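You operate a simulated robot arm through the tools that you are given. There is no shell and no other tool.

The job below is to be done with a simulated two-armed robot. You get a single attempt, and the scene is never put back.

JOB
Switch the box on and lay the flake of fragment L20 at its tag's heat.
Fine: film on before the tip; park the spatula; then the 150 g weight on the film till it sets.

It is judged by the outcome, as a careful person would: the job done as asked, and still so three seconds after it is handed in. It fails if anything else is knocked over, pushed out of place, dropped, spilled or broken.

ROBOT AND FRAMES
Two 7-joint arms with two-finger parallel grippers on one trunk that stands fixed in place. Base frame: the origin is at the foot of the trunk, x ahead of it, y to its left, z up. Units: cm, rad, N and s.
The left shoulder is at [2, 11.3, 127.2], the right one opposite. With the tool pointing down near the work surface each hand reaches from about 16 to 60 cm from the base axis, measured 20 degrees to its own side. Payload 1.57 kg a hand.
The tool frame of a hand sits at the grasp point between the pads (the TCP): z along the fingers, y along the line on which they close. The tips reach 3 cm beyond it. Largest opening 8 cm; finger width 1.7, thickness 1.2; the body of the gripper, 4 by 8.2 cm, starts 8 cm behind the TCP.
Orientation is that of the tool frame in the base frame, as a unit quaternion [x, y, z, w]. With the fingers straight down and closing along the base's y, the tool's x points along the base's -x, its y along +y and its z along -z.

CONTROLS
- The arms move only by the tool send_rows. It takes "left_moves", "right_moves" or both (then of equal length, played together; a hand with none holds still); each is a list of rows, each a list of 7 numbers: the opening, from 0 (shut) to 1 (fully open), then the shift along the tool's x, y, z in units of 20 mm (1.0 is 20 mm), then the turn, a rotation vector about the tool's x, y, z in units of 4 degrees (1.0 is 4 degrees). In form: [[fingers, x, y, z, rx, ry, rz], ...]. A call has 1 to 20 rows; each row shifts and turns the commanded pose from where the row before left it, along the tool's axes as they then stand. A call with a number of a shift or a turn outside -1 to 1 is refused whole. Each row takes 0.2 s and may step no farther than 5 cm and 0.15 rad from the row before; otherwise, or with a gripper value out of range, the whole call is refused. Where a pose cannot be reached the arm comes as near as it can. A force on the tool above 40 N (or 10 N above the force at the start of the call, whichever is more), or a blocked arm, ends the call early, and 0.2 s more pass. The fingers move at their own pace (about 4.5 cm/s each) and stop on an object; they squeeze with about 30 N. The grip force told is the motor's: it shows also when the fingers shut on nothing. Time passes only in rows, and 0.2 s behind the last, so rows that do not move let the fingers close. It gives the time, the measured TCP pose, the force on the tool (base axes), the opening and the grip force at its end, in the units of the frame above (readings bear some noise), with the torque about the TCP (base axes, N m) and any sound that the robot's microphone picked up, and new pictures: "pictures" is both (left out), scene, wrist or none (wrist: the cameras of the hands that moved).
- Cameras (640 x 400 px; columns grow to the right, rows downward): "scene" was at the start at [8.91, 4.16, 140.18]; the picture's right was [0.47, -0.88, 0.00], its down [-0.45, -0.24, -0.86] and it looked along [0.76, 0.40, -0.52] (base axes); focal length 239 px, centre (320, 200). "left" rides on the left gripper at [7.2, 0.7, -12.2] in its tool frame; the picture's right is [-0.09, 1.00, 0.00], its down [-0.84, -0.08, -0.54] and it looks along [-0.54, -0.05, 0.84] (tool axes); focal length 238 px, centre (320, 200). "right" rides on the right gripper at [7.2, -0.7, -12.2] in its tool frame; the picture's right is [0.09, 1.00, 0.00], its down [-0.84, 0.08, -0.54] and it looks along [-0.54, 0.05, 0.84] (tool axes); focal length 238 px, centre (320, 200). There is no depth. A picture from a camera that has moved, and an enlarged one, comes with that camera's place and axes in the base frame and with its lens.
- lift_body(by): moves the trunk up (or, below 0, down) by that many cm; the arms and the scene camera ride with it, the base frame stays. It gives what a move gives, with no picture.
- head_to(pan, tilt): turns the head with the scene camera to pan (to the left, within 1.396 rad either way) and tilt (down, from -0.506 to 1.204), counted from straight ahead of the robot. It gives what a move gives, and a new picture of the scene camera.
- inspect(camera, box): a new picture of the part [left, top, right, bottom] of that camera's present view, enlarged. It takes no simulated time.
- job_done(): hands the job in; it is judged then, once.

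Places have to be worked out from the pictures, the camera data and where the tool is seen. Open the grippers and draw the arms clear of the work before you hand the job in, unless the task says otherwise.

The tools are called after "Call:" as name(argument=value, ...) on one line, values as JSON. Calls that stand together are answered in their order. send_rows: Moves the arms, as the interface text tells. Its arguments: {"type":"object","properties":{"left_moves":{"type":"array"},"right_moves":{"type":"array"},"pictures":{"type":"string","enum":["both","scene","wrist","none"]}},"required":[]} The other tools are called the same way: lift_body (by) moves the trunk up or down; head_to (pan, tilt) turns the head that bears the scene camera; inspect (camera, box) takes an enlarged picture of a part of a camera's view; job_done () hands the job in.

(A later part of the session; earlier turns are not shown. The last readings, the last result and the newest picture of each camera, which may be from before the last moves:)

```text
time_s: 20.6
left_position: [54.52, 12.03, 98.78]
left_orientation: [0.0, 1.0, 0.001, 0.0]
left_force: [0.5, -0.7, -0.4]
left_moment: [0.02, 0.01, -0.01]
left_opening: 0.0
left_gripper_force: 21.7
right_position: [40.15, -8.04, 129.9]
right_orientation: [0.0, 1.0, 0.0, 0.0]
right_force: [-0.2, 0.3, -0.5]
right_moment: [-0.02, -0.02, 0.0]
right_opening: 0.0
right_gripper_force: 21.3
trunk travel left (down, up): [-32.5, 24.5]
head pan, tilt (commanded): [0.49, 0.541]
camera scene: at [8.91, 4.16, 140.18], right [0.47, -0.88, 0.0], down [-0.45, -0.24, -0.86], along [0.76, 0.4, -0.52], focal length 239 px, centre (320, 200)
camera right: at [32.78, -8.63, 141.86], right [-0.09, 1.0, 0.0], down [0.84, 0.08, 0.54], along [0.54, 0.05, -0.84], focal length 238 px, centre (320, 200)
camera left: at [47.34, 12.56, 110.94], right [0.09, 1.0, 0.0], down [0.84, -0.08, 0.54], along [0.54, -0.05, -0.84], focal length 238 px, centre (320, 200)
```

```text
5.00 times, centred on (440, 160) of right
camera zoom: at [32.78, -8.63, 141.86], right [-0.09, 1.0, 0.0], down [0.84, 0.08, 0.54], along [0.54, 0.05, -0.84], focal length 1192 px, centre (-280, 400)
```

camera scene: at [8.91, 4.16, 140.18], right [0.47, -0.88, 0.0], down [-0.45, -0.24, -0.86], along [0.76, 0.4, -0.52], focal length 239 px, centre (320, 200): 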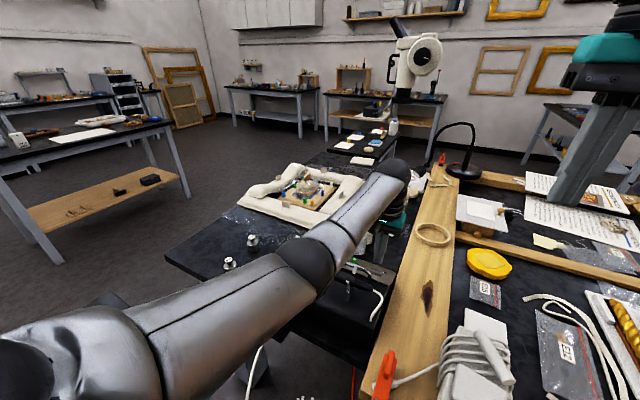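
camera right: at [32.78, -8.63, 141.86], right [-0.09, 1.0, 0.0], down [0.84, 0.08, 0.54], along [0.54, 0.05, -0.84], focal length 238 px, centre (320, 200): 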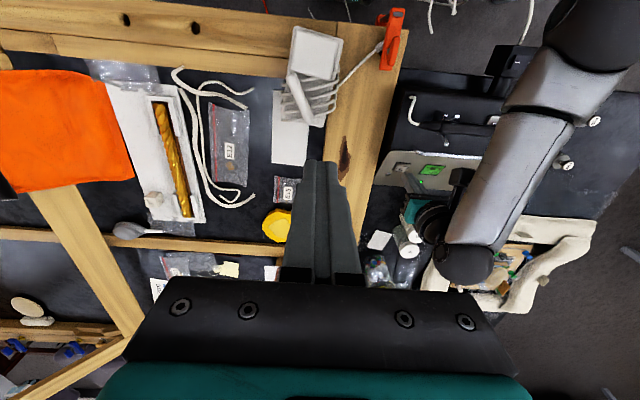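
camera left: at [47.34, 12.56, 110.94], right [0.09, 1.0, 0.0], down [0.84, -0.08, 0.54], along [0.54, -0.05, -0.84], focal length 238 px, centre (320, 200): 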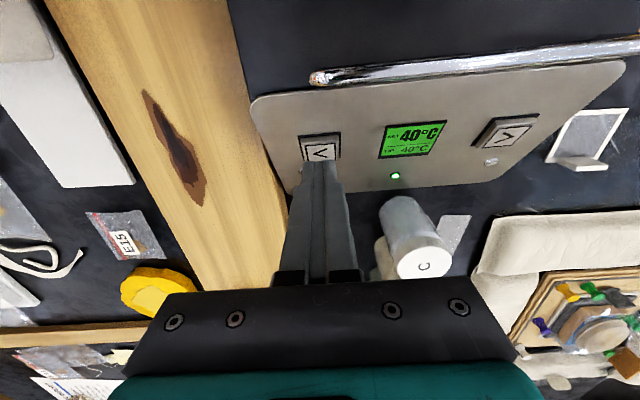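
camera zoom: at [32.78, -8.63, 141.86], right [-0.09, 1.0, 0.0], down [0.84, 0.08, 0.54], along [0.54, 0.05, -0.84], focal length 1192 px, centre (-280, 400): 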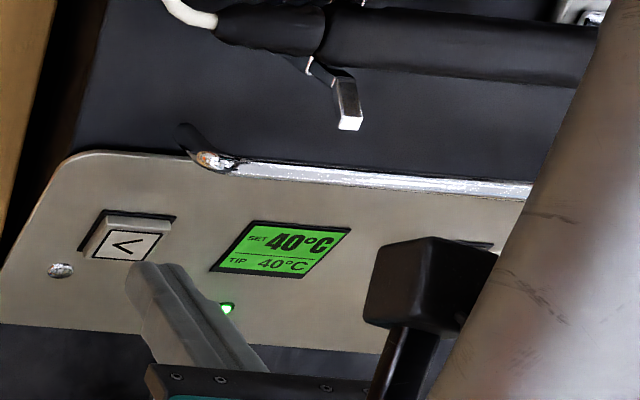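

The tip is over "<". I lower and press it to the same depth that clicked ">".

Call:
send_rows(left_moves=[[0, 0, 0, 0.8, 0, 0, 0], [0, 0, 0, 0.6, 0, 0, 0], [0, 0, 0, 0.1, 0, 0, 0], [0, 0, 0, 0.1, 0, 0, 0], [0, 0, 0, 0.1, 0, 0, 0], [0, 0, 0, 0.05, 0, 0, 0]], pictures="wrist")

Call:
inspect(camera="right", box=[380, 120, 500, 200])

```text
time_s: 22.0
left_position: [54.41, 11.97, 95.29]
left_orientation: [0.0, 1.0, 0.0, 0.002]
left_force: [0.4, -0.2, 4.7]
left_moment: [-0.02, 0.03, 0.01]
left_opening: 0.0
left_gripper_force: 21.0
right_position: [40.06, -7.98, 129.81]
right_orientation: [0.0, 1.0, 0.0, -0.001]
right_force: [0.0, -0.3, -0.4]
right_moment: [-0.03, 0.01, 0.04]
right_opening: 0.02
right_gripper_force: 21.8
trunk travel left (down, up): [-32.5, 24.5]
head pan, tilt (commanded): [0.49, 0.541]
heard: click
camera left: at [47.32, 12.62, 107.5], right [0.09, 1.0, 0.0], down [0.84, -0.08, 0.54], along [0.54, -0.05, -0.84], focal length 238 px, centre (320, 200)
```

left: 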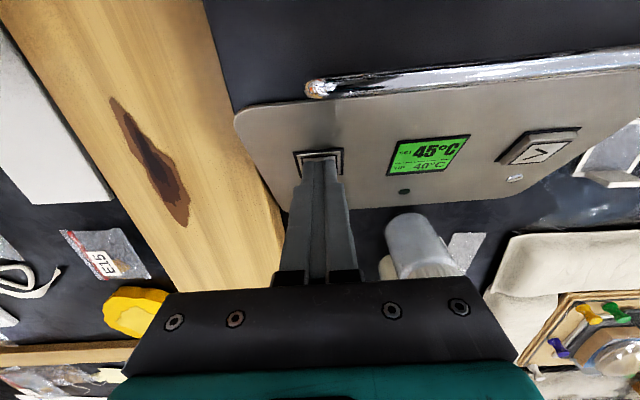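

```text
5.00 times, centred on (440, 160) of right
camera zoom: at [32.77, -8.63, 141.87], right [-0.09, 1.0, 0.0], down [0.84, 0.08, 0.54], along [0.54, 0.05, -0.84], focal length 1192 px, centre (-280, 400)
```

zoom: 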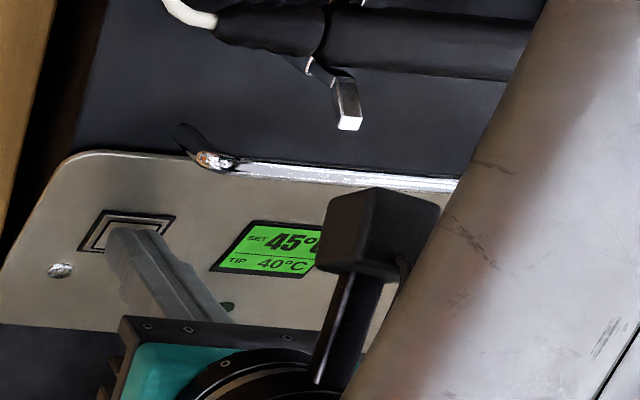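

"<" raises the set point: SET now 45 °C. I release and press once more for 50.

Call:
send_rows(left_moves=[[0, 0, 0, -0.4, 0, 0, 0], [0, 0, 0, -0.1, 0, 0, 0], [0, 0, 0, 0.2, 0, 0, 0], [0, 0, 0, 0.2, 0, 0, 0], [0, 0, 0, 0.1, 0, 0, 0]], pictures="wrist")

Call:
inspect(camera="left", box=[380, 110, 500, 210])

```text
time_s: 23.2
left_position: [54.5, 12.12, 95.25]
left_orientation: [0.0, 1.0, 0.0, 0.001]
left_force: [1.3, 0.1, 3.2]
left_moment: [0.01, 0.04, 0.0]
left_opening: 0.01
left_gripper_force: 21.2
right_position: [40.11, -8.14, 129.84]
right_orientation: [0.0, 1.0, 0.0, 0.0]
right_force: [0.1, 0.7, -0.3]
right_moment: [0.01, 0.02, 0.0]
right_opening: 0.02
right_gripper_force: 21.3
trunk travel left (down, up): [-32.5, 24.5]
head pan, tilt (commanded): [0.49, 0.541]
heard: click
camera left: at [47.31, 12.6, 107.5], right [0.09, 1.0, 0.0], down [0.84, -0.08, 0.54], along [0.54, -0.05, -0.84], focal length 238 px, centre (320, 200)
```

left: 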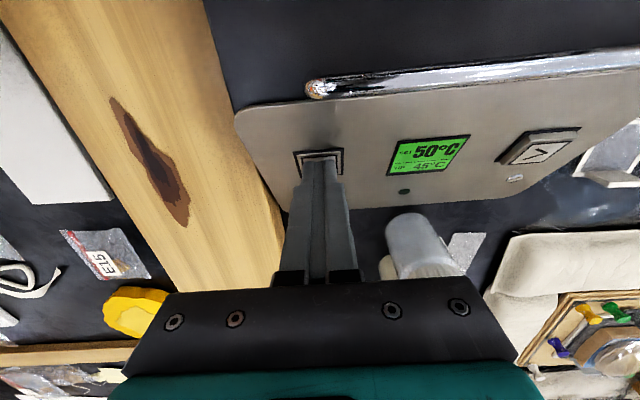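

```text
4.00 times, centred on (440, 160) of left
camera zoom: at [47.31, 12.6, 107.5], right [0.09, 1.0, 0.0], down [0.84, -0.08, 0.54], along [0.54, -0.05, -0.84], focal length 953 px, centre (-160, 360)
```

zoom: 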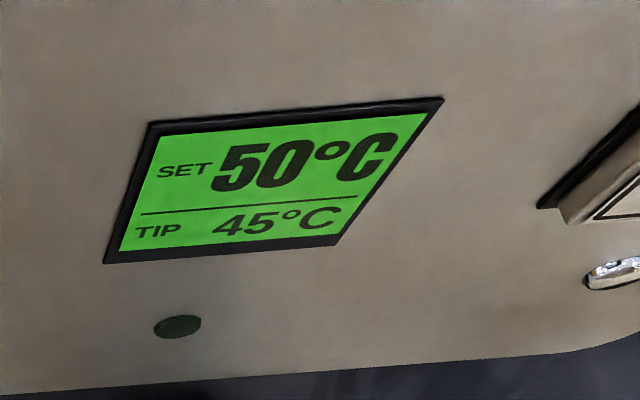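

SET 50 °C now, tip heating at 45. I release the button, raise the hand and head toward the film frame (est. [57.6, 39.7, 86.4]) to look at it from above.

Call:
send_rows(left_moves=[[0, 0, 0, -0.5, 0, 0, 0], [0, 0, 0, -1, 0, 0, 0], [0, 0, 0, -1, 0, 0, 0], [0, 0, 0, -1, 0, 0, 0], [0.3, 0, 1, -1, 0, 0, 0], [0.6, 0, 1, -1, 0, 0, 0], [0.8, 0, 1, -0.5, 0, 0, 0], [0.8, 0, 1, 0, 0, 0, 0], [0.8, 0, 1, 0, 0, 0, 0], [0.8, 0, 1, 0, 0, 0, 0], [0.8, 0, 1, 0, 0, 0, 0], [0.8, 0, 1, 0, 0, 0, 0], [0.8, 0, 1, 0, 0, 0, 0], [0.8, 0, 1, 0, 0, 0, 0], [0.8, 0, 1, 0, 0, 0, 0], [0.8, 0, 1, 0, 0, 0, 0], [0.8, 0, 1, 0, 0, 0, 0], [0.8, 0, 0.8, 0, 0, 0, 0], [0.8, 0, 0, 0, 0, 0, 0]], pictures="both")

Call:
inspect(camera="right", box=[380, 120, 500, 200])

```text
time_s: 27.2
left_position: [53.72, 39.48, 107.36]
left_orientation: [0.0, 1.0, 0.0, 0.0]
left_force: [0.6, 0.2, 1.1]
left_moment: [0.04, 0.02, 0.01]
left_opening: 6.43
left_gripper_force: 0.1
left hand out of reach, approached as far as the arm can: row 18
right_position: [40.23, -8.04, 129.74]
right_orientation: [0.0, 1.0, 0.0, 0.0]
right_force: [0.8, 0.0, 0.3]
right_moment: [0.0, 0.0, -0.01]
right_opening: 0.0
right_gripper_force: 21.5
trunk travel left (down, up): [-32.5, 24.5]
head pan, tilt (commanded): [0.49, 0.541]
camera scene: at [8.92, 4.11, 140.18], right [0.47, -0.88, 0.0], down [-0.45, -0.24, -0.86], along [0.76, 0.4, -0.52], focal length 239 px, centre (320, 200)
camera left: at [46.68, 40.11, 119.56], right [0.09, 1.0, 0.0], down [0.84, -0.08, 0.54], along [0.54, -0.05, -0.84], focal length 238 px, centre (320, 200)
```

scene: 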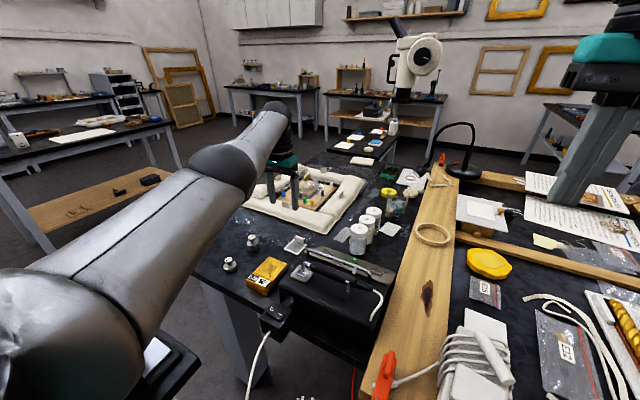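
left: 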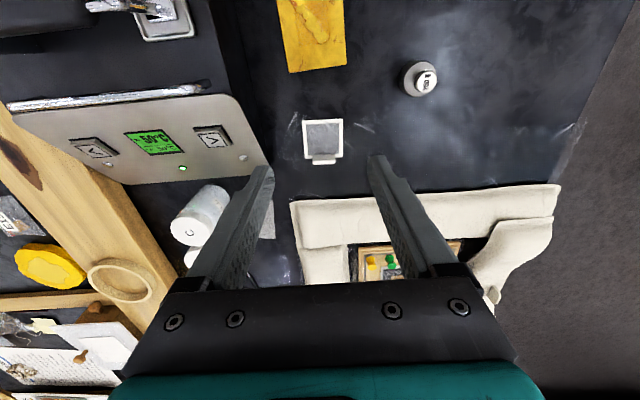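

```text
5.00 times, centred on (440, 160) of right
camera zoom: at [32.8, -8.68, 141.86], right [-0.09, 1.0, 0.0], down [0.84, 0.08, 0.54], along [0.54, 0.05, -0.84], focal length 1192 px, centre (-280, 400)
```

zoom: 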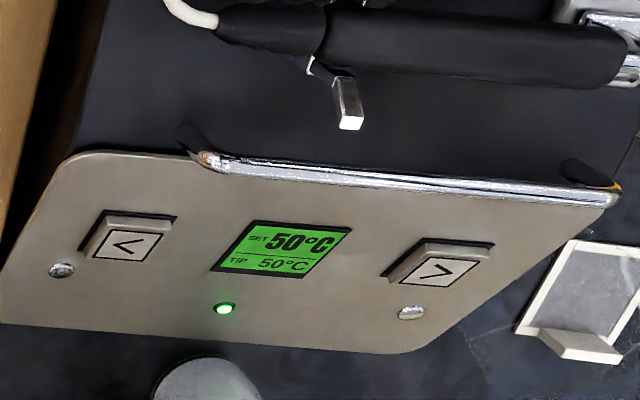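

The tip reached 50 °C and the LED is green. The left hand meets its straight-down reach limit here, so I'll need a lower trunk and/or a tilted tool for the film; first I look closely at film, fragment, spatula and the sandbag from this view.

Call:
inspect(camera="left", box=[260, 100, 400, 190])

Call:
inspect(camera="left", box=[80, 0, 460, 220])

Call:
inspect(camera="scene", box=[270, 220, 350, 275])

Call:
inspect(camera="right", box=[400, 80, 560, 200])

```text
4.44 times, centred on (330, 145) of left
camera zoom: at [46.68, 40.11, 119.56], right [0.09, 1.0, 0.0], down [0.84, -0.08, 0.54], along [0.54, -0.05, -0.84], focal length 1059 px, centre (276, 444)
```

zoom: 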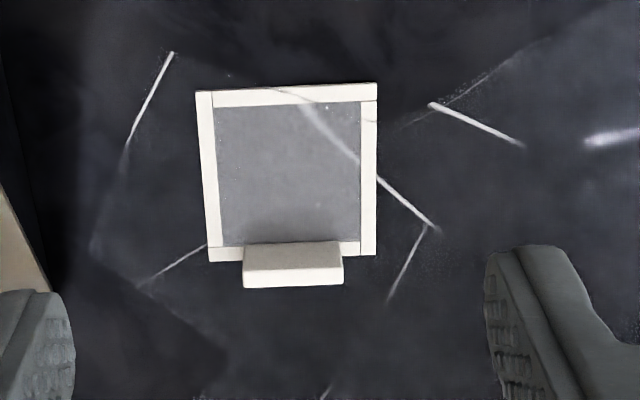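

```text
1.68 times, centred on (270, 110) of left
camera zoom: at [46.68, 40.11, 119.56], right [0.09, 1.0, 0.0], down [0.84, -0.08, 0.54], along [0.54, -0.05, -0.84], focal length 401 px, centre (404, 352)
```

zoom: 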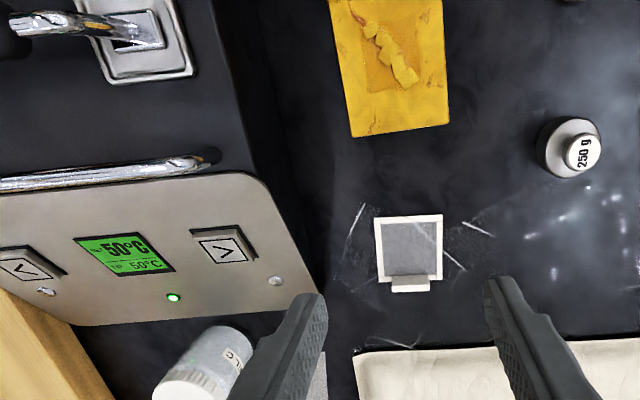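

```text
7.27 times, centred on (310, 248) of scene
camera zoom: at [8.92, 4.11, 140.18], right [0.47, -0.88, 0.0], down [-0.45, -0.24, -0.86], along [0.76, 0.4, -0.52], focal length 1740 px, centre (393, -146)
```

zoom: 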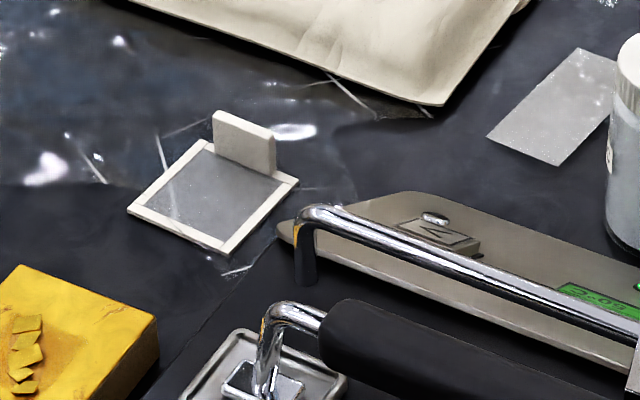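

```text
3.33 times, centred on (480, 140) of right
camera zoom: at [32.8, -8.68, 141.86], right [-0.09, 1.0, 0.0], down [0.84, 0.08, 0.54], along [0.54, 0.05, -0.84], focal length 794 px, centre (-213, 400)
```

zoom: 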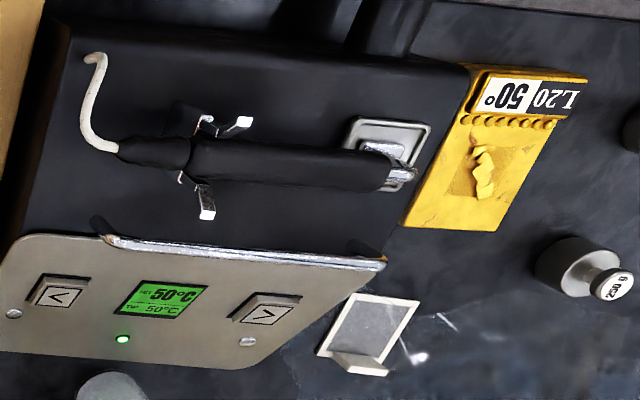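

Film frame is about 5.65 cm square centred at [58.1, 39.5, 86.0], with a vertical tab at x 60.2–60.9, y ≈39.4, z 86.2–88.4, 3.2 cm wide. I retract the left hand a bit, then lower the trunk 10 cm for more reach.

Call:
send_rows(left_moves=[[0.8, 1, 0, -0.5, 0, 0, 0], [0.8, 1, 0, -0.5, 0, 0, 0], [0.8, 1, 0, -0.5, 0, 0, 0], [0.8, 0, 0, -0.5, 0, 0, 0], [0.8, 0, 0, 0, 0, 0, 0]], pictures="none")

Call:
lift_body(by=-10)

```text
time_s: 28.4
left_position: [47.74, 39.66, 111.28]
left_orientation: [-0.001, 1.0, 0.0, 0.0]
left_force: [0.1, 0.1, 0.8]
left_moment: [-0.03, -0.02, 0.03]
left_opening: 6.39
left_gripper_force: 0.1
right_position: [40.12, -8.01, 129.84]
right_orientation: [0.0, 1.0, 0.0, 0.0]
right_force: [-1.0, -1.0, -0.9]
right_moment: [-0.01, 0.02, 0.02]
right_opening: 0.0
right_gripper_force: 21.3
trunk travel left (down, up): [-32.5, 24.5]
head pan, tilt (commanded): [0.49, 0.541]
```

```text
time_s: 29.7
left_position: [47.81, 39.57, 101.39]
left_orientation: [0.0, 1.0, -0.002, 0.0]
left_force: [-0.4, -0.3, 1.0]
left_moment: [-0.01, 0.01, 0.01]
left_opening: 6.4
left_gripper_force: 0.0
right_position: [39.98, -8.01, 119.68]
right_orientation: [0.0, 1.0, 0.0, -0.001]
right_force: [-0.4, 0.0, 0.7]
right_moment: [0.03, 0.03, 0.03]
right_opening: 0.0
right_gripper_force: 21.6
trunk travel left (down, up): [-22.5, 34.5]
head pan, tilt (commanded): [0.49, 0.541]
```

Now I pitch the left tool forward 36° so the fingers point outward toward the film tab.

Call:
send_rows(left_moves=[[0.65, 0, 0, 0, 0, -1, 0], [0.65, 0, 0, 0, 0, -1, 0], [0.65, 0, 0, 0, 0, -1, 0], [0.65, 0, 0, 0, 0, -1, 0], [0.65, 0, 0, 0, 0, -1, 0], [0.65, 0, 0, 0, 0, -1, 0], [0.65, 0, 0, 0, 0, -1, 0], [0.65, 0, 0, 0, 0, -1, 0], [0.65, 0, 0, 0, 0, -1, 0], [0.65, 0, 0, 0, 0, 0, 0]], pictures="both")

```text
time_s: 31.9
left_position: [47.78, 39.64, 101.43]
left_orientation: [0.0, 0.951, -0.001, 0.31]
left_force: [0.5, -0.2, -0.2]
left_moment: [0.0, -0.02, 0.0]
left_opening: 5.18
left_gripper_force: 0.0
right_position: [40.03, -8.03, 119.77]
right_orientation: [0.0, 1.0, 0.0, -0.001]
right_force: [0.1, 0.2, -0.3]
right_moment: [0.03, 0.01, -0.01]
right_opening: 0.0
right_gripper_force: 21.0
trunk travel left (down, up): [-22.5, 34.5]
head pan, tilt (commanded): [0.49, 0.541]
camera scene: at [8.92, 4.17, 130.18], right [0.47, -0.88, 0.0], down [-0.45, -0.24, -0.86], along [0.76, 0.4, -0.52], focal length 239 px, centre (320, 200)
camera left: at [34.87, 40.16, 107.03], right [0.07, 1.0, 0.05], down [0.36, -0.08, 0.93], along [0.93, -0.05, -0.36], focal length 238 px, centre (320, 200)
```

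scene: 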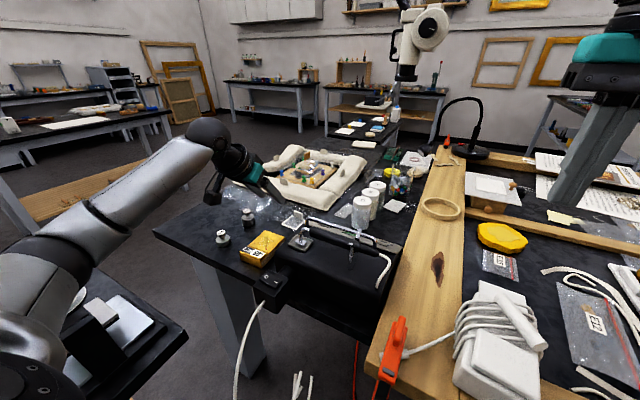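
left: 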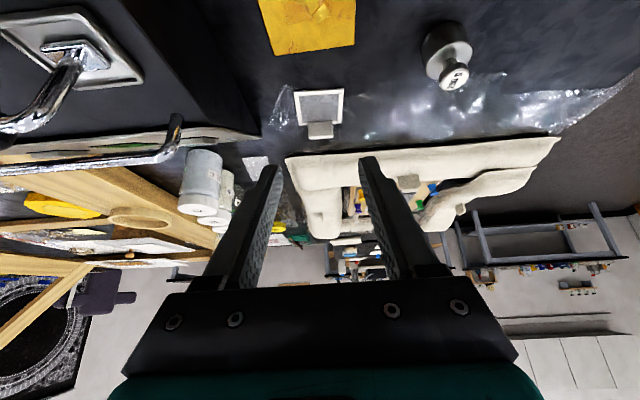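

I move down along the fingers to a pre-grasp point about 4 cm short of the tab.

Call:
send_rows(left_moves=[[0.65, -0.15, -0.014, 0.871, 0, 0, 0], [0.65, -0.15, -0.014, 0.871, 0, 0, 0], [0.65, -0.15, -0.014, 0.871, 0, 0, 0], [0.65, -0.15, -0.014, 0.871, 0, 0, 0], [0.65, -0.15, -0.014, 0.871, 0, 0, 0], [0.65, -0.15, -0.014, 0.871, 0, 0, 0], [0.65, -0.15, -0.014, 0.871, 0, 0, 0], [0.65, 0, 0, 0, 0, 0, 0]], pictures="both")

Call:
inspect(camera="left", box=[240, 60, 420, 180])

Call:
inspect(camera="scene", box=[240, 190, 340, 260])

```text
time_s: 33.7
left_position: [56.73, 39.32, 92.79]
left_orientation: [0.0, 0.951, 0.001, 0.309]
left_force: [0.3, -0.2, -0.1]
left_moment: [0.03, -0.01, 0.01]
left_opening: 5.21
left_gripper_force: 0.0
right_position: [40.07, -8.08, 119.84]
right_orientation: [0.0, 1.0, 0.0, 0.0]
right_force: [1.0, 0.0, 0.0]
right_moment: [0.0, 0.02, 0.01]
right_opening: 0.0
right_gripper_force: 21.3
trunk travel left (down, up): [-22.5, 34.5]
head pan, tilt (commanded): [0.49, 0.541]
camera scene: at [8.92, 4.16, 130.18], right [0.47, -0.88, 0.0], down [-0.45, -0.24, -0.86], along [0.76, 0.4, -0.52], focal length 239 px, centre (320, 200)
camera left: at [43.8, 39.89, 98.39], right [0.07, 1.0, 0.05], down [0.36, -0.08, 0.93], along [0.93, -0.05, -0.36], focal length 238 px, centre (320, 200)
```

scene: 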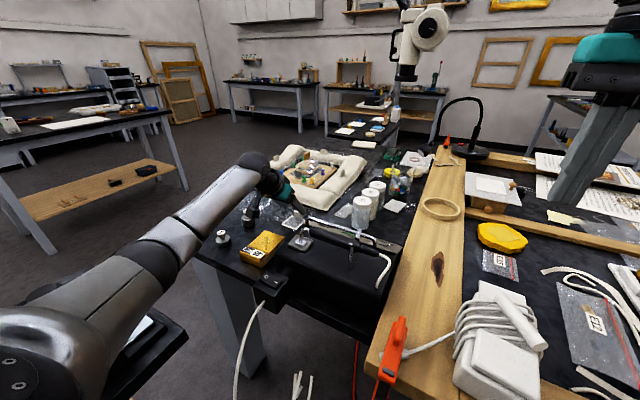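
left: 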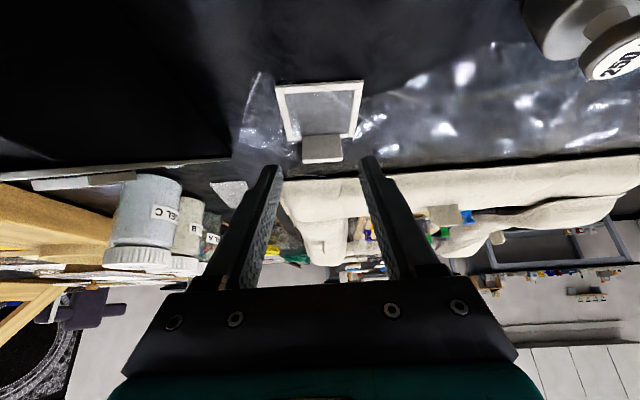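

```text
3.33 times, centred on (330, 120) of left
camera zoom: at [43.8, 39.89, 98.39], right [0.07, 1.0, 0.05], down [0.36, -0.08, 0.93], along [0.93, -0.05, -0.36], focal length 794 px, centre (287, 467)
```

zoom: 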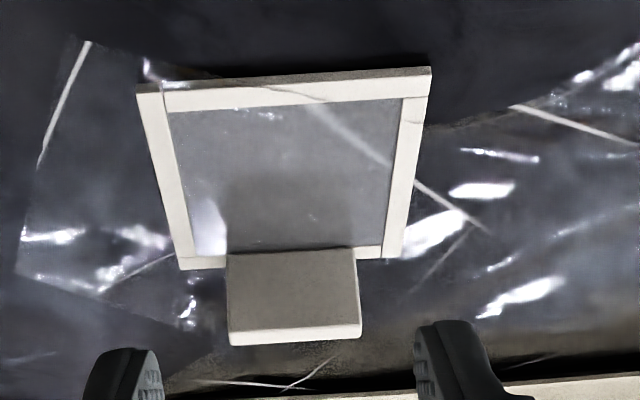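

```text
5.71 times, centred on (290, 225) of scene
camera zoom: at [8.92, 4.16, 130.18], right [0.47, -0.88, 0.0], down [-0.45, -0.24, -0.86], along [0.76, 0.4, -0.52], focal length 1367 px, centre (491, 57)
```

zoom: 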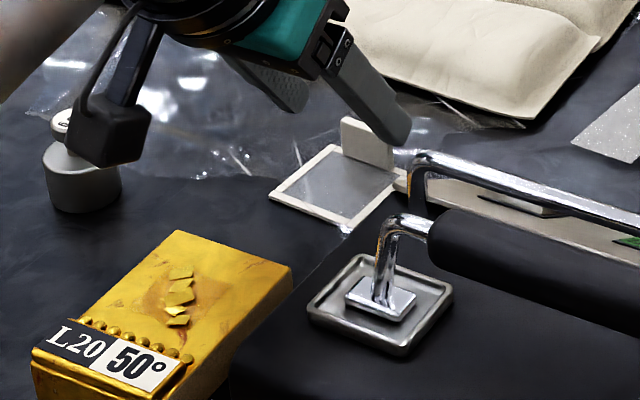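

The fingers straddle the tab symmetrically. I advance 4 cm along the fingers to the grasp point and check before closing.

Call:
send_rows(left_moves=[[0.65, 0, 0, 0.5, 0, 0, 0], [0.65, 0, 0, 0.5, 0, 0, 0], [0.65, 0, 0, 0.5, 0, 0, 0], [0.65, 0, 0, 0.4, 0, 0, 0], [0.65, 0, 0, 0, 0, 0, 0]], pictures="both")

Call:
inspect(camera="left", box=[240, 60, 420, 180])

Call:
inspect(camera="scene", box=[260, 190, 340, 246])

```text
time_s: 34.9
left_position: [58.94, 39.41, 89.62]
left_orientation: [0.0, 0.951, 0.0, 0.308]
left_force: [-0.1, 0.1, -0.1]
left_moment: [0.03, -0.04, -0.03]
left_opening: 5.22
left_gripper_force: 0.1
right_position: [40.1, -8.02, 119.77]
right_orientation: [0.0, 1.0, 0.001, 0.001]
right_force: [0.3, 0.9, 0.4]
right_moment: [0.05, -0.03, 0.01]
right_opening: 0.03
right_gripper_force: 21.7
trunk travel left (down, up): [-22.5, 34.5]
head pan, tilt (commanded): [0.49, 0.541]
camera scene: at [8.91, 4.16, 130.18], right [0.47, -0.88, 0.0], down [-0.45, -0.24, -0.86], along [0.76, 0.4, -0.52], focal length 239 px, centre (320, 200)
camera left: at [46.02, 39.93, 95.35], right [0.07, 1.0, 0.05], down [0.36, -0.08, 0.93], along [0.93, -0.05, -0.36], focal length 238 px, centre (320, 200)
```

scene: 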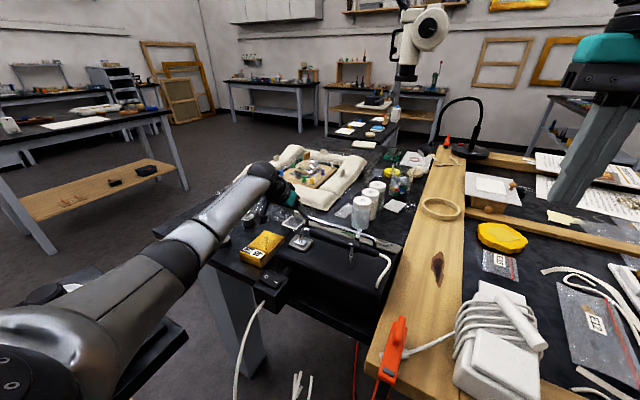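
left: 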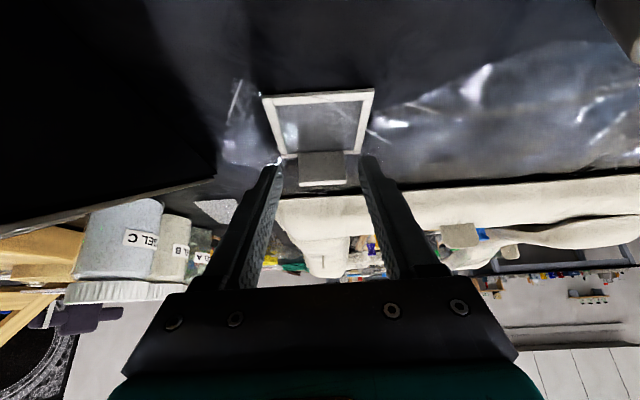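

```text
3.33 times, centred on (330, 120) of left
camera zoom: at [46.02, 39.93, 95.35], right [0.07, 1.0, 0.05], down [0.36, -0.08, 0.93], along [0.93, -0.05, -0.36], focal length 794 px, centre (287, 467)
```

zoom: 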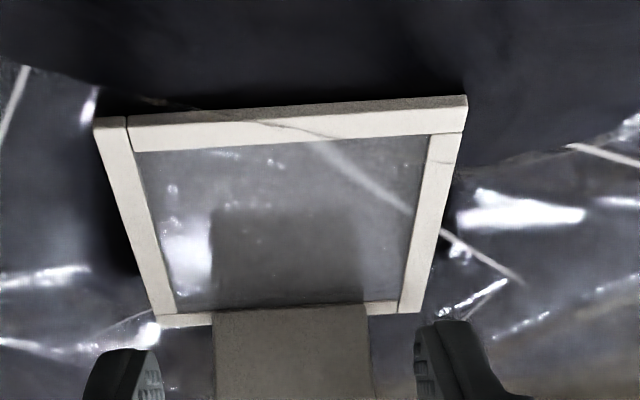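

```text
7.14 times, centred on (300, 218) of scene
camera zoom: at [8.91, 4.16, 130.18], right [0.47, -0.88, 0.0], down [-0.45, -0.24, -0.86], along [0.76, 0.4, -0.52], focal length 1709 px, centre (463, 71)
```

zoom: 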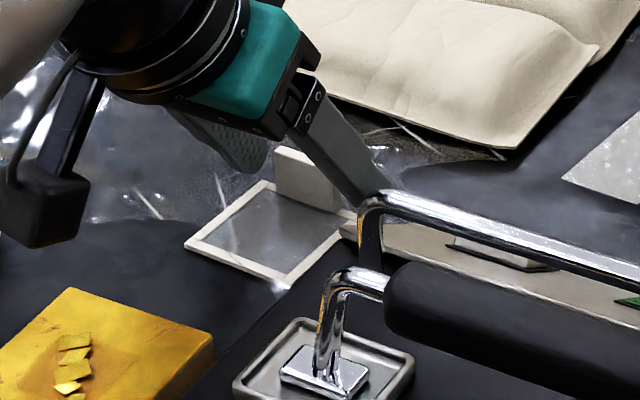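

The fingertips are beside the tab, above the frame bar. I close on the tab.

Call:
send_rows(left_moves=[[0.3, 0, 0, 0, 0, 0, 0], [0.2, 0, 0, 0, 0, 0, 0], [0.2, 0, 0, 0, 0, 0, 0], [0.2, 0, 0, 0, 0, 0, 0]], pictures="wrist")

Call:
inspect(camera="left", box=[240, 60, 420, 180])

```text
time_s: 35.9
left_position: [58.93, 39.35, 89.68]
left_orientation: [0.001, 0.951, 0.0, 0.309]
left_force: [0.6, 0.0, 1.2]
left_moment: [0.01, -0.01, -0.02]
left_opening: 3.04
left_gripper_force: 30.1
right_position: [40.12, -8.04, 119.73]
right_orientation: [0.0, 1.0, 0.0, 0.001]
right_force: [0.1, -0.3, -0.3]
right_moment: [0.02, -0.02, -0.01]
right_opening: 0.0
right_gripper_force: 21.3
trunk travel left (down, up): [-22.5, 34.5]
head pan, tilt (commanded): [0.49, 0.541]
camera left: at [46.0, 39.94, 95.36], right [0.07, 1.0, 0.05], down [0.36, -0.08, 0.93], along [0.93, -0.05, -0.36], focal length 238 px, centre (320, 200)
```

left: 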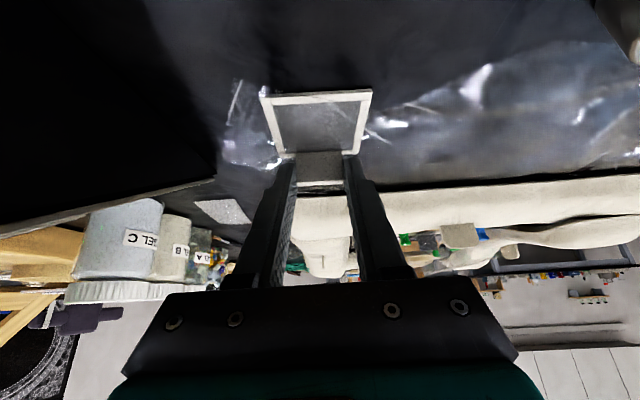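

```text
3.33 times, centred on (330, 120) of left
camera zoom: at [46.0, 39.94, 95.36], right [0.07, 1.0, 0.05], down [0.36, -0.08, 0.93], along [0.93, -0.05, -0.36], focal length 794 px, centre (287, 467)
```

zoom: 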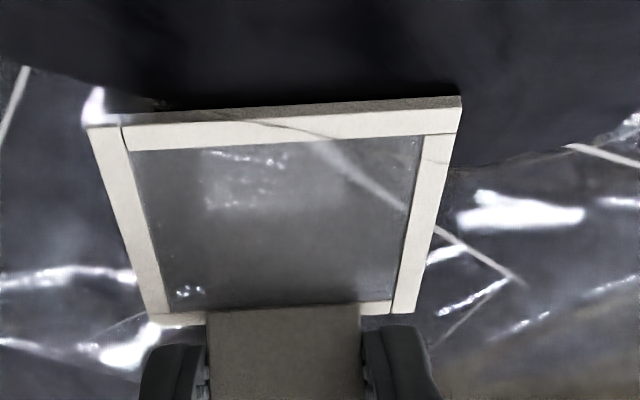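

Grip is firm on the tab (3.04 cm, 30 N). I lift straight up 6 cm.

Call:
send_rows(left_moves=[[0.2, -0.147, 0, -0.202, 0, 0, 0], [0.2, -0.294, 0, -0.405, 0, 0, 0], [0.2, -0.441, 0, -0.607, 0, 0, 0], [0.2, -0.441, 0, -0.607, 0, 0, 0], [0.2, -0.441, 0, -0.607, 0, 0, 0], [0.2, 0, 0, 0, 0, 0, 0]], pictures="both")

Call:
inspect(camera="left", box=[240, 60, 420, 180])

Call:
inspect(camera="scene", box=[220, 180, 340, 260])

```text
time_s: 37.3
left_position: [58.97, 39.3, 95.61]
left_orientation: [-0.001, 0.951, 0.0, 0.309]
left_force: [-0.1, -0.2, -0.8]
left_moment: [0.04, -0.01, 0.0]
left_opening: 3.05
left_gripper_force: 30.2
right_position: [40.09, -8.0, 119.85]
right_orientation: [0.0, 1.0, 0.0, -0.001]
right_force: [0.0, 0.2, 0.4]
right_moment: [-0.01, 0.0, 0.01]
right_opening: 0.0
right_gripper_force: 21.5
trunk travel left (down, up): [-22.5, 34.5]
head pan, tilt (commanded): [0.49, 0.541]
camera scene: at [8.92, 4.17, 130.18], right [0.47, -0.88, 0.0], down [-0.45, -0.24, -0.86], along [0.76, 0.4, -0.52], focal length 239 px, centre (320, 200)
camera left: at [46.0, 39.93, 101.33], right [0.07, 1.0, 0.05], down [0.36, -0.08, 0.93], along [0.93, -0.05, -0.36], focal length 238 px, centre (320, 200)
```

scene: 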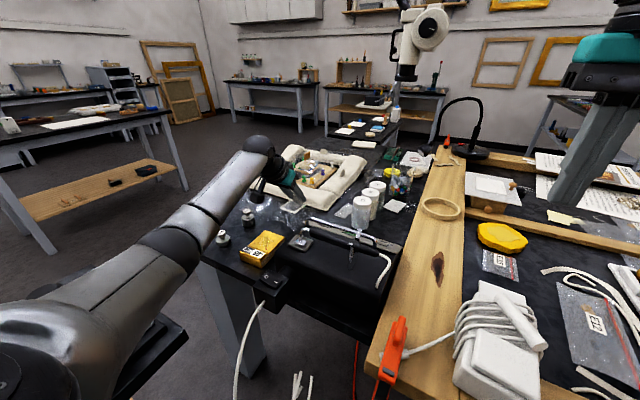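
left: 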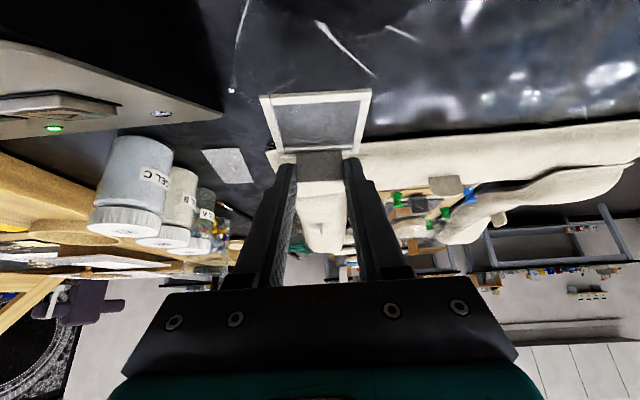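

```text
3.33 times, centred on (330, 120) of left
camera zoom: at [46.0, 39.93, 101.33], right [0.07, 1.0, 0.05], down [0.36, -0.08, 0.93], along [0.93, -0.05, -0.36], focal length 794 px, centre (287, 467)
```

zoom: 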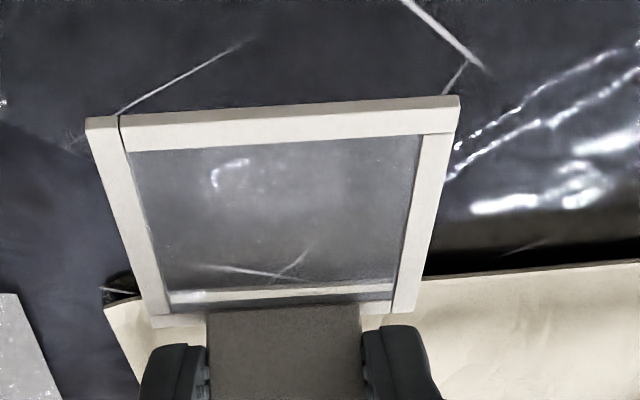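

```text
5.00 times, centred on (280, 220) of scene
camera zoom: at [8.92, 4.17, 130.18], right [0.47, -0.88, 0.0], down [-0.45, -0.24, -0.86], along [0.76, 0.4, -0.52], focal length 1196 px, centre (520, 100)
```

zoom: 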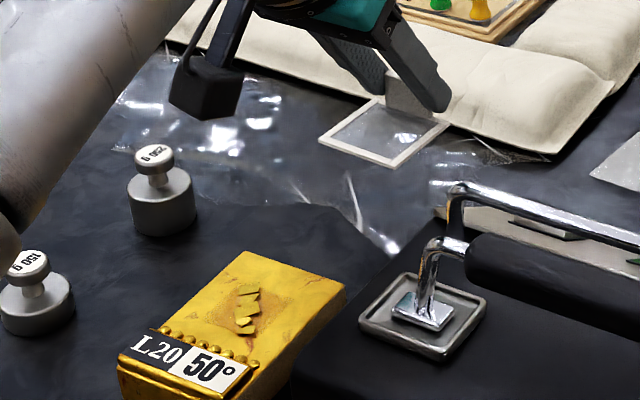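

The film lifted level with the frame. I carry it back toward the robot 13.2 cm at this height, to above the flake.

Call:
send_rows(left_moves=[[0.2, 0.3, 0.006, -0.218, 0, 0, 0], [0.2, 0.632, 0.006, -0.459, 0, 0, 0], [0.2, 0.632, 0.006, -0.459, 0, 0, 0], [0.2, 0.632, 0.006, -0.459, 0, 0, 0], [0.2, 0.632, 0.006, -0.459, 0, 0, 0], [0.2, 0.632, 0.006, -0.459, 0, 0, 0], [0.2, 0.632, 0.006, -0.459, 0, 0, 0], [0.2, 0.632, 0.006, -0.459, 0, 0, 0], [0.2, 0.632, 0.006, -0.459, 0, 0, 0], [0.2, 0, 0, 0, 0, 0, 0]], pictures="both")

Call:
inspect(camera="left", box=[240, 60, 420, 180])

Call:
inspect(camera="scene", box=[220, 180, 340, 260])

Call:
inspect(camera="right", box=[420, 60, 580, 180])

```text
time_s: 39.7
left_position: [47.13, 36.61, 97.84]
left_orientation: [0.004, 0.946, 0.004, 0.325]
left_force: [0.3, 0.8, -1.4]
left_moment: [-0.01, -0.05, 0.01]
left_opening: 3.06
left_gripper_force: 29.7
right_position: [40.85, -10.73, 119.46]
right_orientation: [0.0, 1.0, 0.012, -0.003]
right_force: [0.1, -0.2, 0.1]
right_moment: [0.0, 0.06, -0.01]
right_opening: 0.0
right_gripper_force: 21.1
trunk travel left (down, up): [-22.5, 34.5]
head pan, tilt (commanded): [0.49, 0.541]
stopped in row 10 (left hand): the arm was blocked; the commanded pose is now the measured one
camera scene: at [9.78, 1.07, 130.26], right [0.47, -0.88, -0.03], down [-0.46, -0.22, -0.86], along [0.75, 0.42, -0.51], focal length 239 px, centre (320, 200)
camera left: at [34.03, 37.25, 103.03], right [0.08, 0.99, 0.07], down [0.33, -0.09, 0.94], along [0.94, -0.05, -0.33], focal length 238 px, centre (320, 200)
```

scene: 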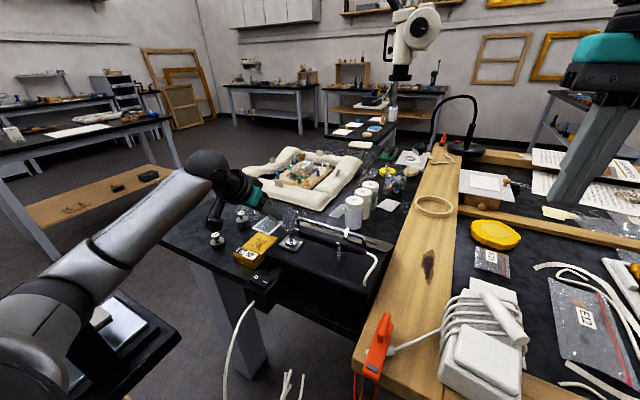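
left: 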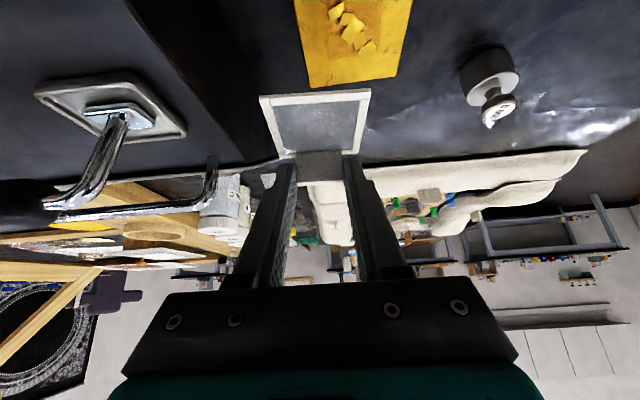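

```text
3.33 times, centred on (330, 120) of left
camera zoom: at [34.03, 37.25, 103.03], right [0.08, 0.99, 0.07], down [0.33, -0.09, 0.94], along [0.94, -0.05, -0.33], focal length 794 px, centre (287, 467)
```

zoom: 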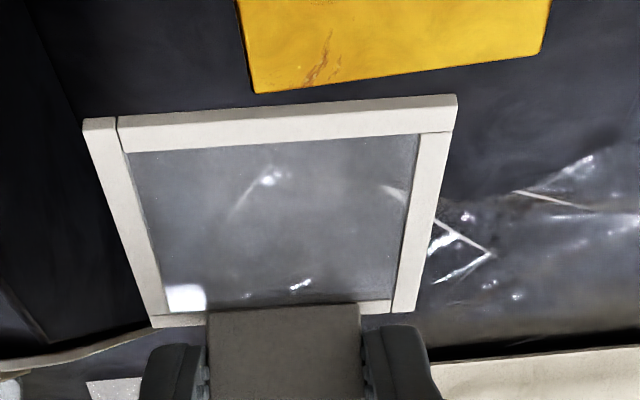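

```text
5.00 times, centred on (280, 220) of scene
camera zoom: at [9.78, 1.07, 130.26], right [0.47, -0.88, -0.03], down [-0.46, -0.22, -0.86], along [0.75, 0.42, -0.51], focal length 1196 px, centre (520, 100)
```

zoom: 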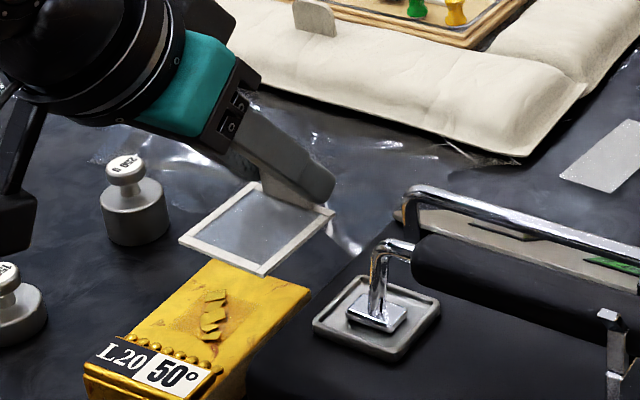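

```text
3.33 times, centred on (500, 120) of right
camera zoom: at [33.66, -11.73, 131.43], right [-0.09, 1.0, 0.03], down [0.84, 0.06, 0.54], along [0.53, 0.07, -0.84], focal length 794 px, centre (-280, 467)
```

zoom: 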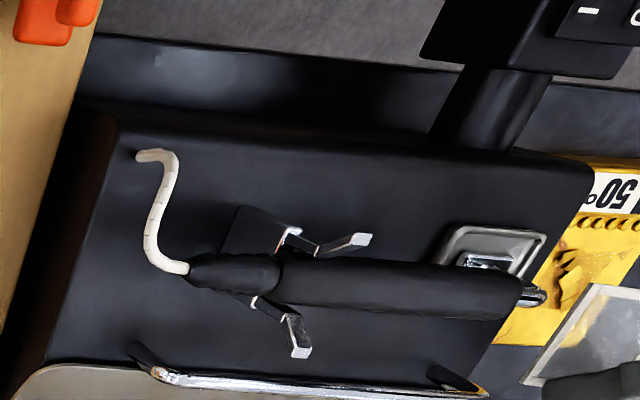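

The arm was blocked: the head camera and right hand also shifted, so the left elbow evidently pressed against something near the robot's left (the side stand). I back off the way I came and look at what the elbow is near.

Call:
send_rows(left_moves=[[0.2, -0.3, 0, 0.218, 0, 0, 0], [0.2, -0.632, 0, 0.459, 0, 0, 0], [0.2, -0.632, 0, 0.459, 0, 0, 0], [0.2, -0.632, 0, 0.459, 0, 0, 0], [0.2, 0, 0, 0, 0, 0, 0]], pictures="both")

Call:
inspect(camera="scene", box=[0, 220, 240, 400])

```text
time_s: 40.9
left_position: [51.66, 39.22, 96.39]
left_orientation: [-0.001, 0.948, -0.006, 0.319]
left_force: [-0.4, -0.2, -0.5]
left_moment: [0.01, 0.01, 0.0]
left_opening: 3.05
left_gripper_force: 30.1
right_position: [40.14, -8.01, 119.65]
right_orientation: [0.0, 1.0, 0.0, 0.0]
right_force: [0.6, 0.6, -0.4]
right_moment: [0.02, 0.04, -0.02]
right_opening: 0.0
right_gripper_force: 21.1
trunk travel left (down, up): [-22.5, 34.5]
head pan, tilt (commanded): [0.49, 0.541]
camera scene: at [9.01, 4.22, 130.12], right [0.47, -0.88, 0.0], down [-0.46, -0.24, -0.86], along [0.76, 0.4, -0.52], focal length 239 px, centre (320, 200)
camera left: at [38.62, 39.8, 101.74], right [0.08, 1.0, 0.04], down [0.34, -0.07, 0.94], along [0.94, -0.06, -0.34], focal length 238 px, centre (320, 200)
```

scene: 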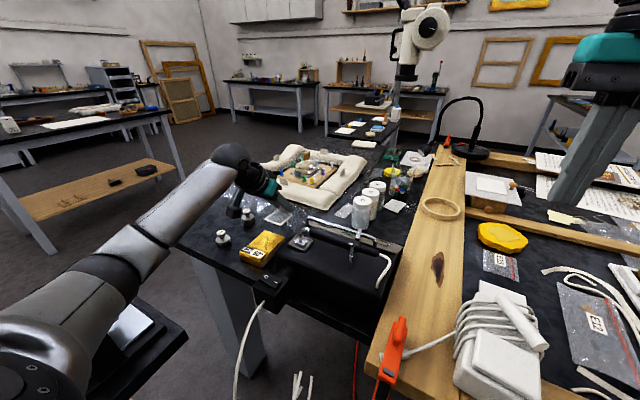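
left: 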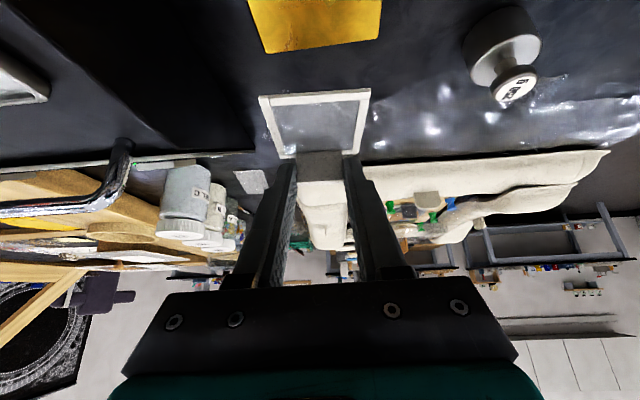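

```text
2.22 times, centred on (120, 310) of scene
camera zoom: at [9.01, 4.22, 130.12], right [0.47, -0.88, 0.0], down [-0.46, -0.24, -0.86], along [0.76, 0.4, -0.52], focal length 532 px, centre (764, -44)
```

zoom: 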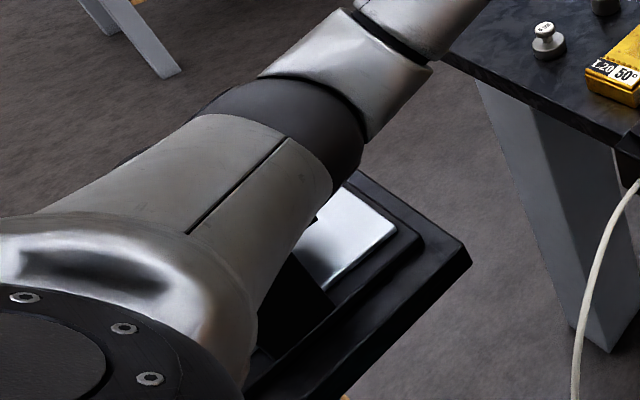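

The trunk sprang back to its pose and the film is still held level. The elbow comes low over the side stand when the trunk is lowered, so I raise the trunk back 10 cm, then look at the stand.

Call:
lift_body(by=10)

Call:
inspect(camera="scene", box=[0, 220, 240, 400])

```text
time_s: 42.3
left_position: [51.48, 39.05, 106.49]
left_orientation: [-0.001, 0.948, -0.005, 0.319]
left_force: [-0.5, -0.6, -0.4]
left_moment: [-0.03, -0.01, 0.01]
left_opening: 3.06
left_gripper_force: 30.1
right_position: [40.17, -7.99, 129.73]
right_orientation: [0.0, 1.0, 0.0, 0.0]
right_force: [0.5, -0.3, -0.2]
right_moment: [-0.03, 0.0, -0.02]
right_opening: 0.0
right_gripper_force: 21.1
trunk travel left (down, up): [-32.5, 24.5]
head pan, tilt (commanded): [0.49, 0.541]
```

```text
2.22 times, centred on (120, 310) of scene
camera zoom: at [8.93, 4.17, 140.17], right [0.47, -0.88, 0.0], down [-0.45, -0.24, -0.86], along [0.76, 0.4, -0.52], focal length 532 px, centre (764, -44)
```

zoom: 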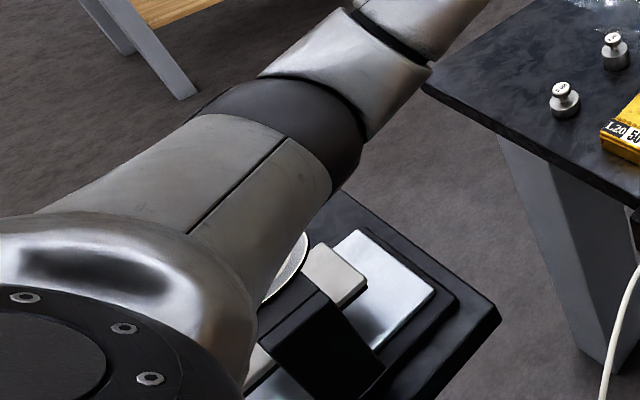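

I turn the head left to check the stand with the dial and the elbow's position.

Call:
head_to(pan=1.2, tilt=0.8)

```text
time_s: 43.3
left_position: [51.71, 39.23, 106.54]
left_orientation: [0.0, 0.948, -0.006, 0.32]
left_force: [0.1, 0.7, 0.0]
left_moment: [-0.01, 0.0, 0.01]
left_opening: 3.05
left_gripper_force: 30.2
right_position: [40.11, -8.02, 129.86]
right_orientation: [0.0, 1.0, 0.0, -0.001]
right_force: [0.0, -0.8, -0.1]
right_moment: [0.02, 0.04, 0.0]
right_opening: 0.0
right_gripper_force: 21.4
trunk travel left (down, up): [-32.5, 24.5]
head pan, tilt (commanded): [1.201, 0.799]
camera scene: at [3.91, 7.44, 137.98], right [0.93, -0.36, 0.0], down [-0.26, -0.67, -0.7], along [0.25, 0.65, -0.72], focal length 239 px, centre (320, 200)
```

scene: 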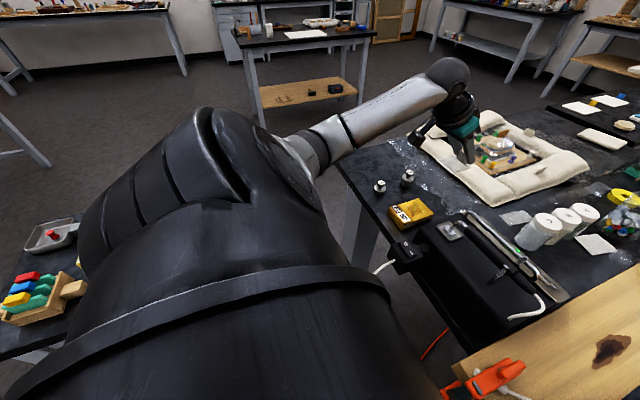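

I look further to the left and down to see the stand under the arm.

Call:
head_to(pan=1.39, tilt=1.15)

Call:
head_to(pan=0.9, tilt=1.1)

```text
time_s: 44.2
left_position: [51.53, 39.14, 106.44]
left_orientation: [0.0, 0.948, -0.006, 0.319]
left_force: [0.0, 0.3, -0.4]
left_moment: [0.05, -0.02, -0.01]
left_opening: 3.04
left_gripper_force: 29.7
right_position: [40.18, -8.1, 129.85]
right_orientation: [0.0, 1.0, 0.0, 0.001]
right_force: [0.8, 0.4, -0.2]
right_moment: [0.03, 0.01, 0.01]
right_opening: 0.02
right_gripper_force: 20.9
trunk travel left (down, up): [-32.5, 24.5]
head pan, tilt (commanded): [1.389, 1.15]
camera scene: at [2.06, 5.78, 135.49], right [0.98, -0.18, 0.0], down [-0.17, -0.9, -0.41], along [0.07, 0.4, -0.91], focal length 239 px, centre (320, 200)
```

scene: 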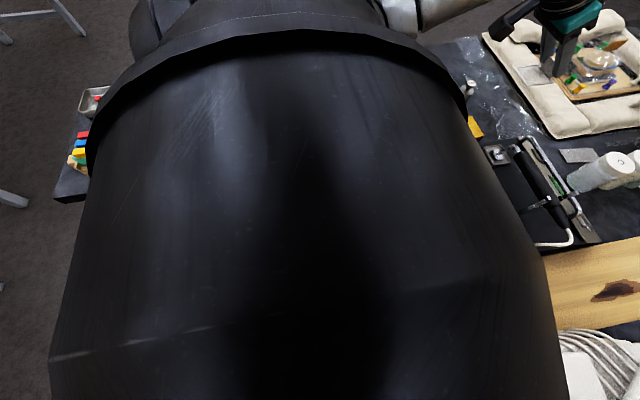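

```text
time_s: 45.1
left_position: [51.49, 39.21, 106.52]
left_orientation: [0.0, 0.948, -0.006, 0.318]
left_force: [0.0, -0.1, 0.1]
left_moment: [-0.01, 0.02, 0.03]
left_opening: 3.03
left_gripper_force: 30.2
right_position: [40.19, -8.02, 129.8]
right_orientation: [0.001, 1.0, 0.0, 0.0]
right_force: [-1.2, 0.1, -0.2]
right_moment: [-0.01, 0.01, 0.0]
right_opening: 0.0
right_gripper_force: 21.6
trunk travel left (down, up): [-32.5, 24.5]
head pan, tilt (commanded): [0.901, 1.1]
camera scene: at [4.9, 4.87, 135.8], right [0.78, -0.62, 0.0], down [-0.55, -0.7, -0.45], along [0.28, 0.36, -0.89], focal length 239 px, centre (320, 200)
```

scene: 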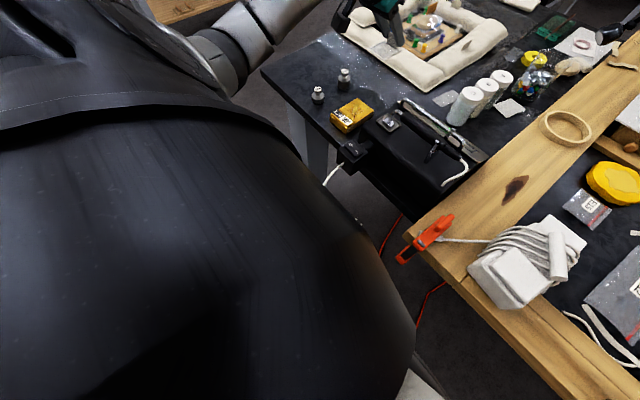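

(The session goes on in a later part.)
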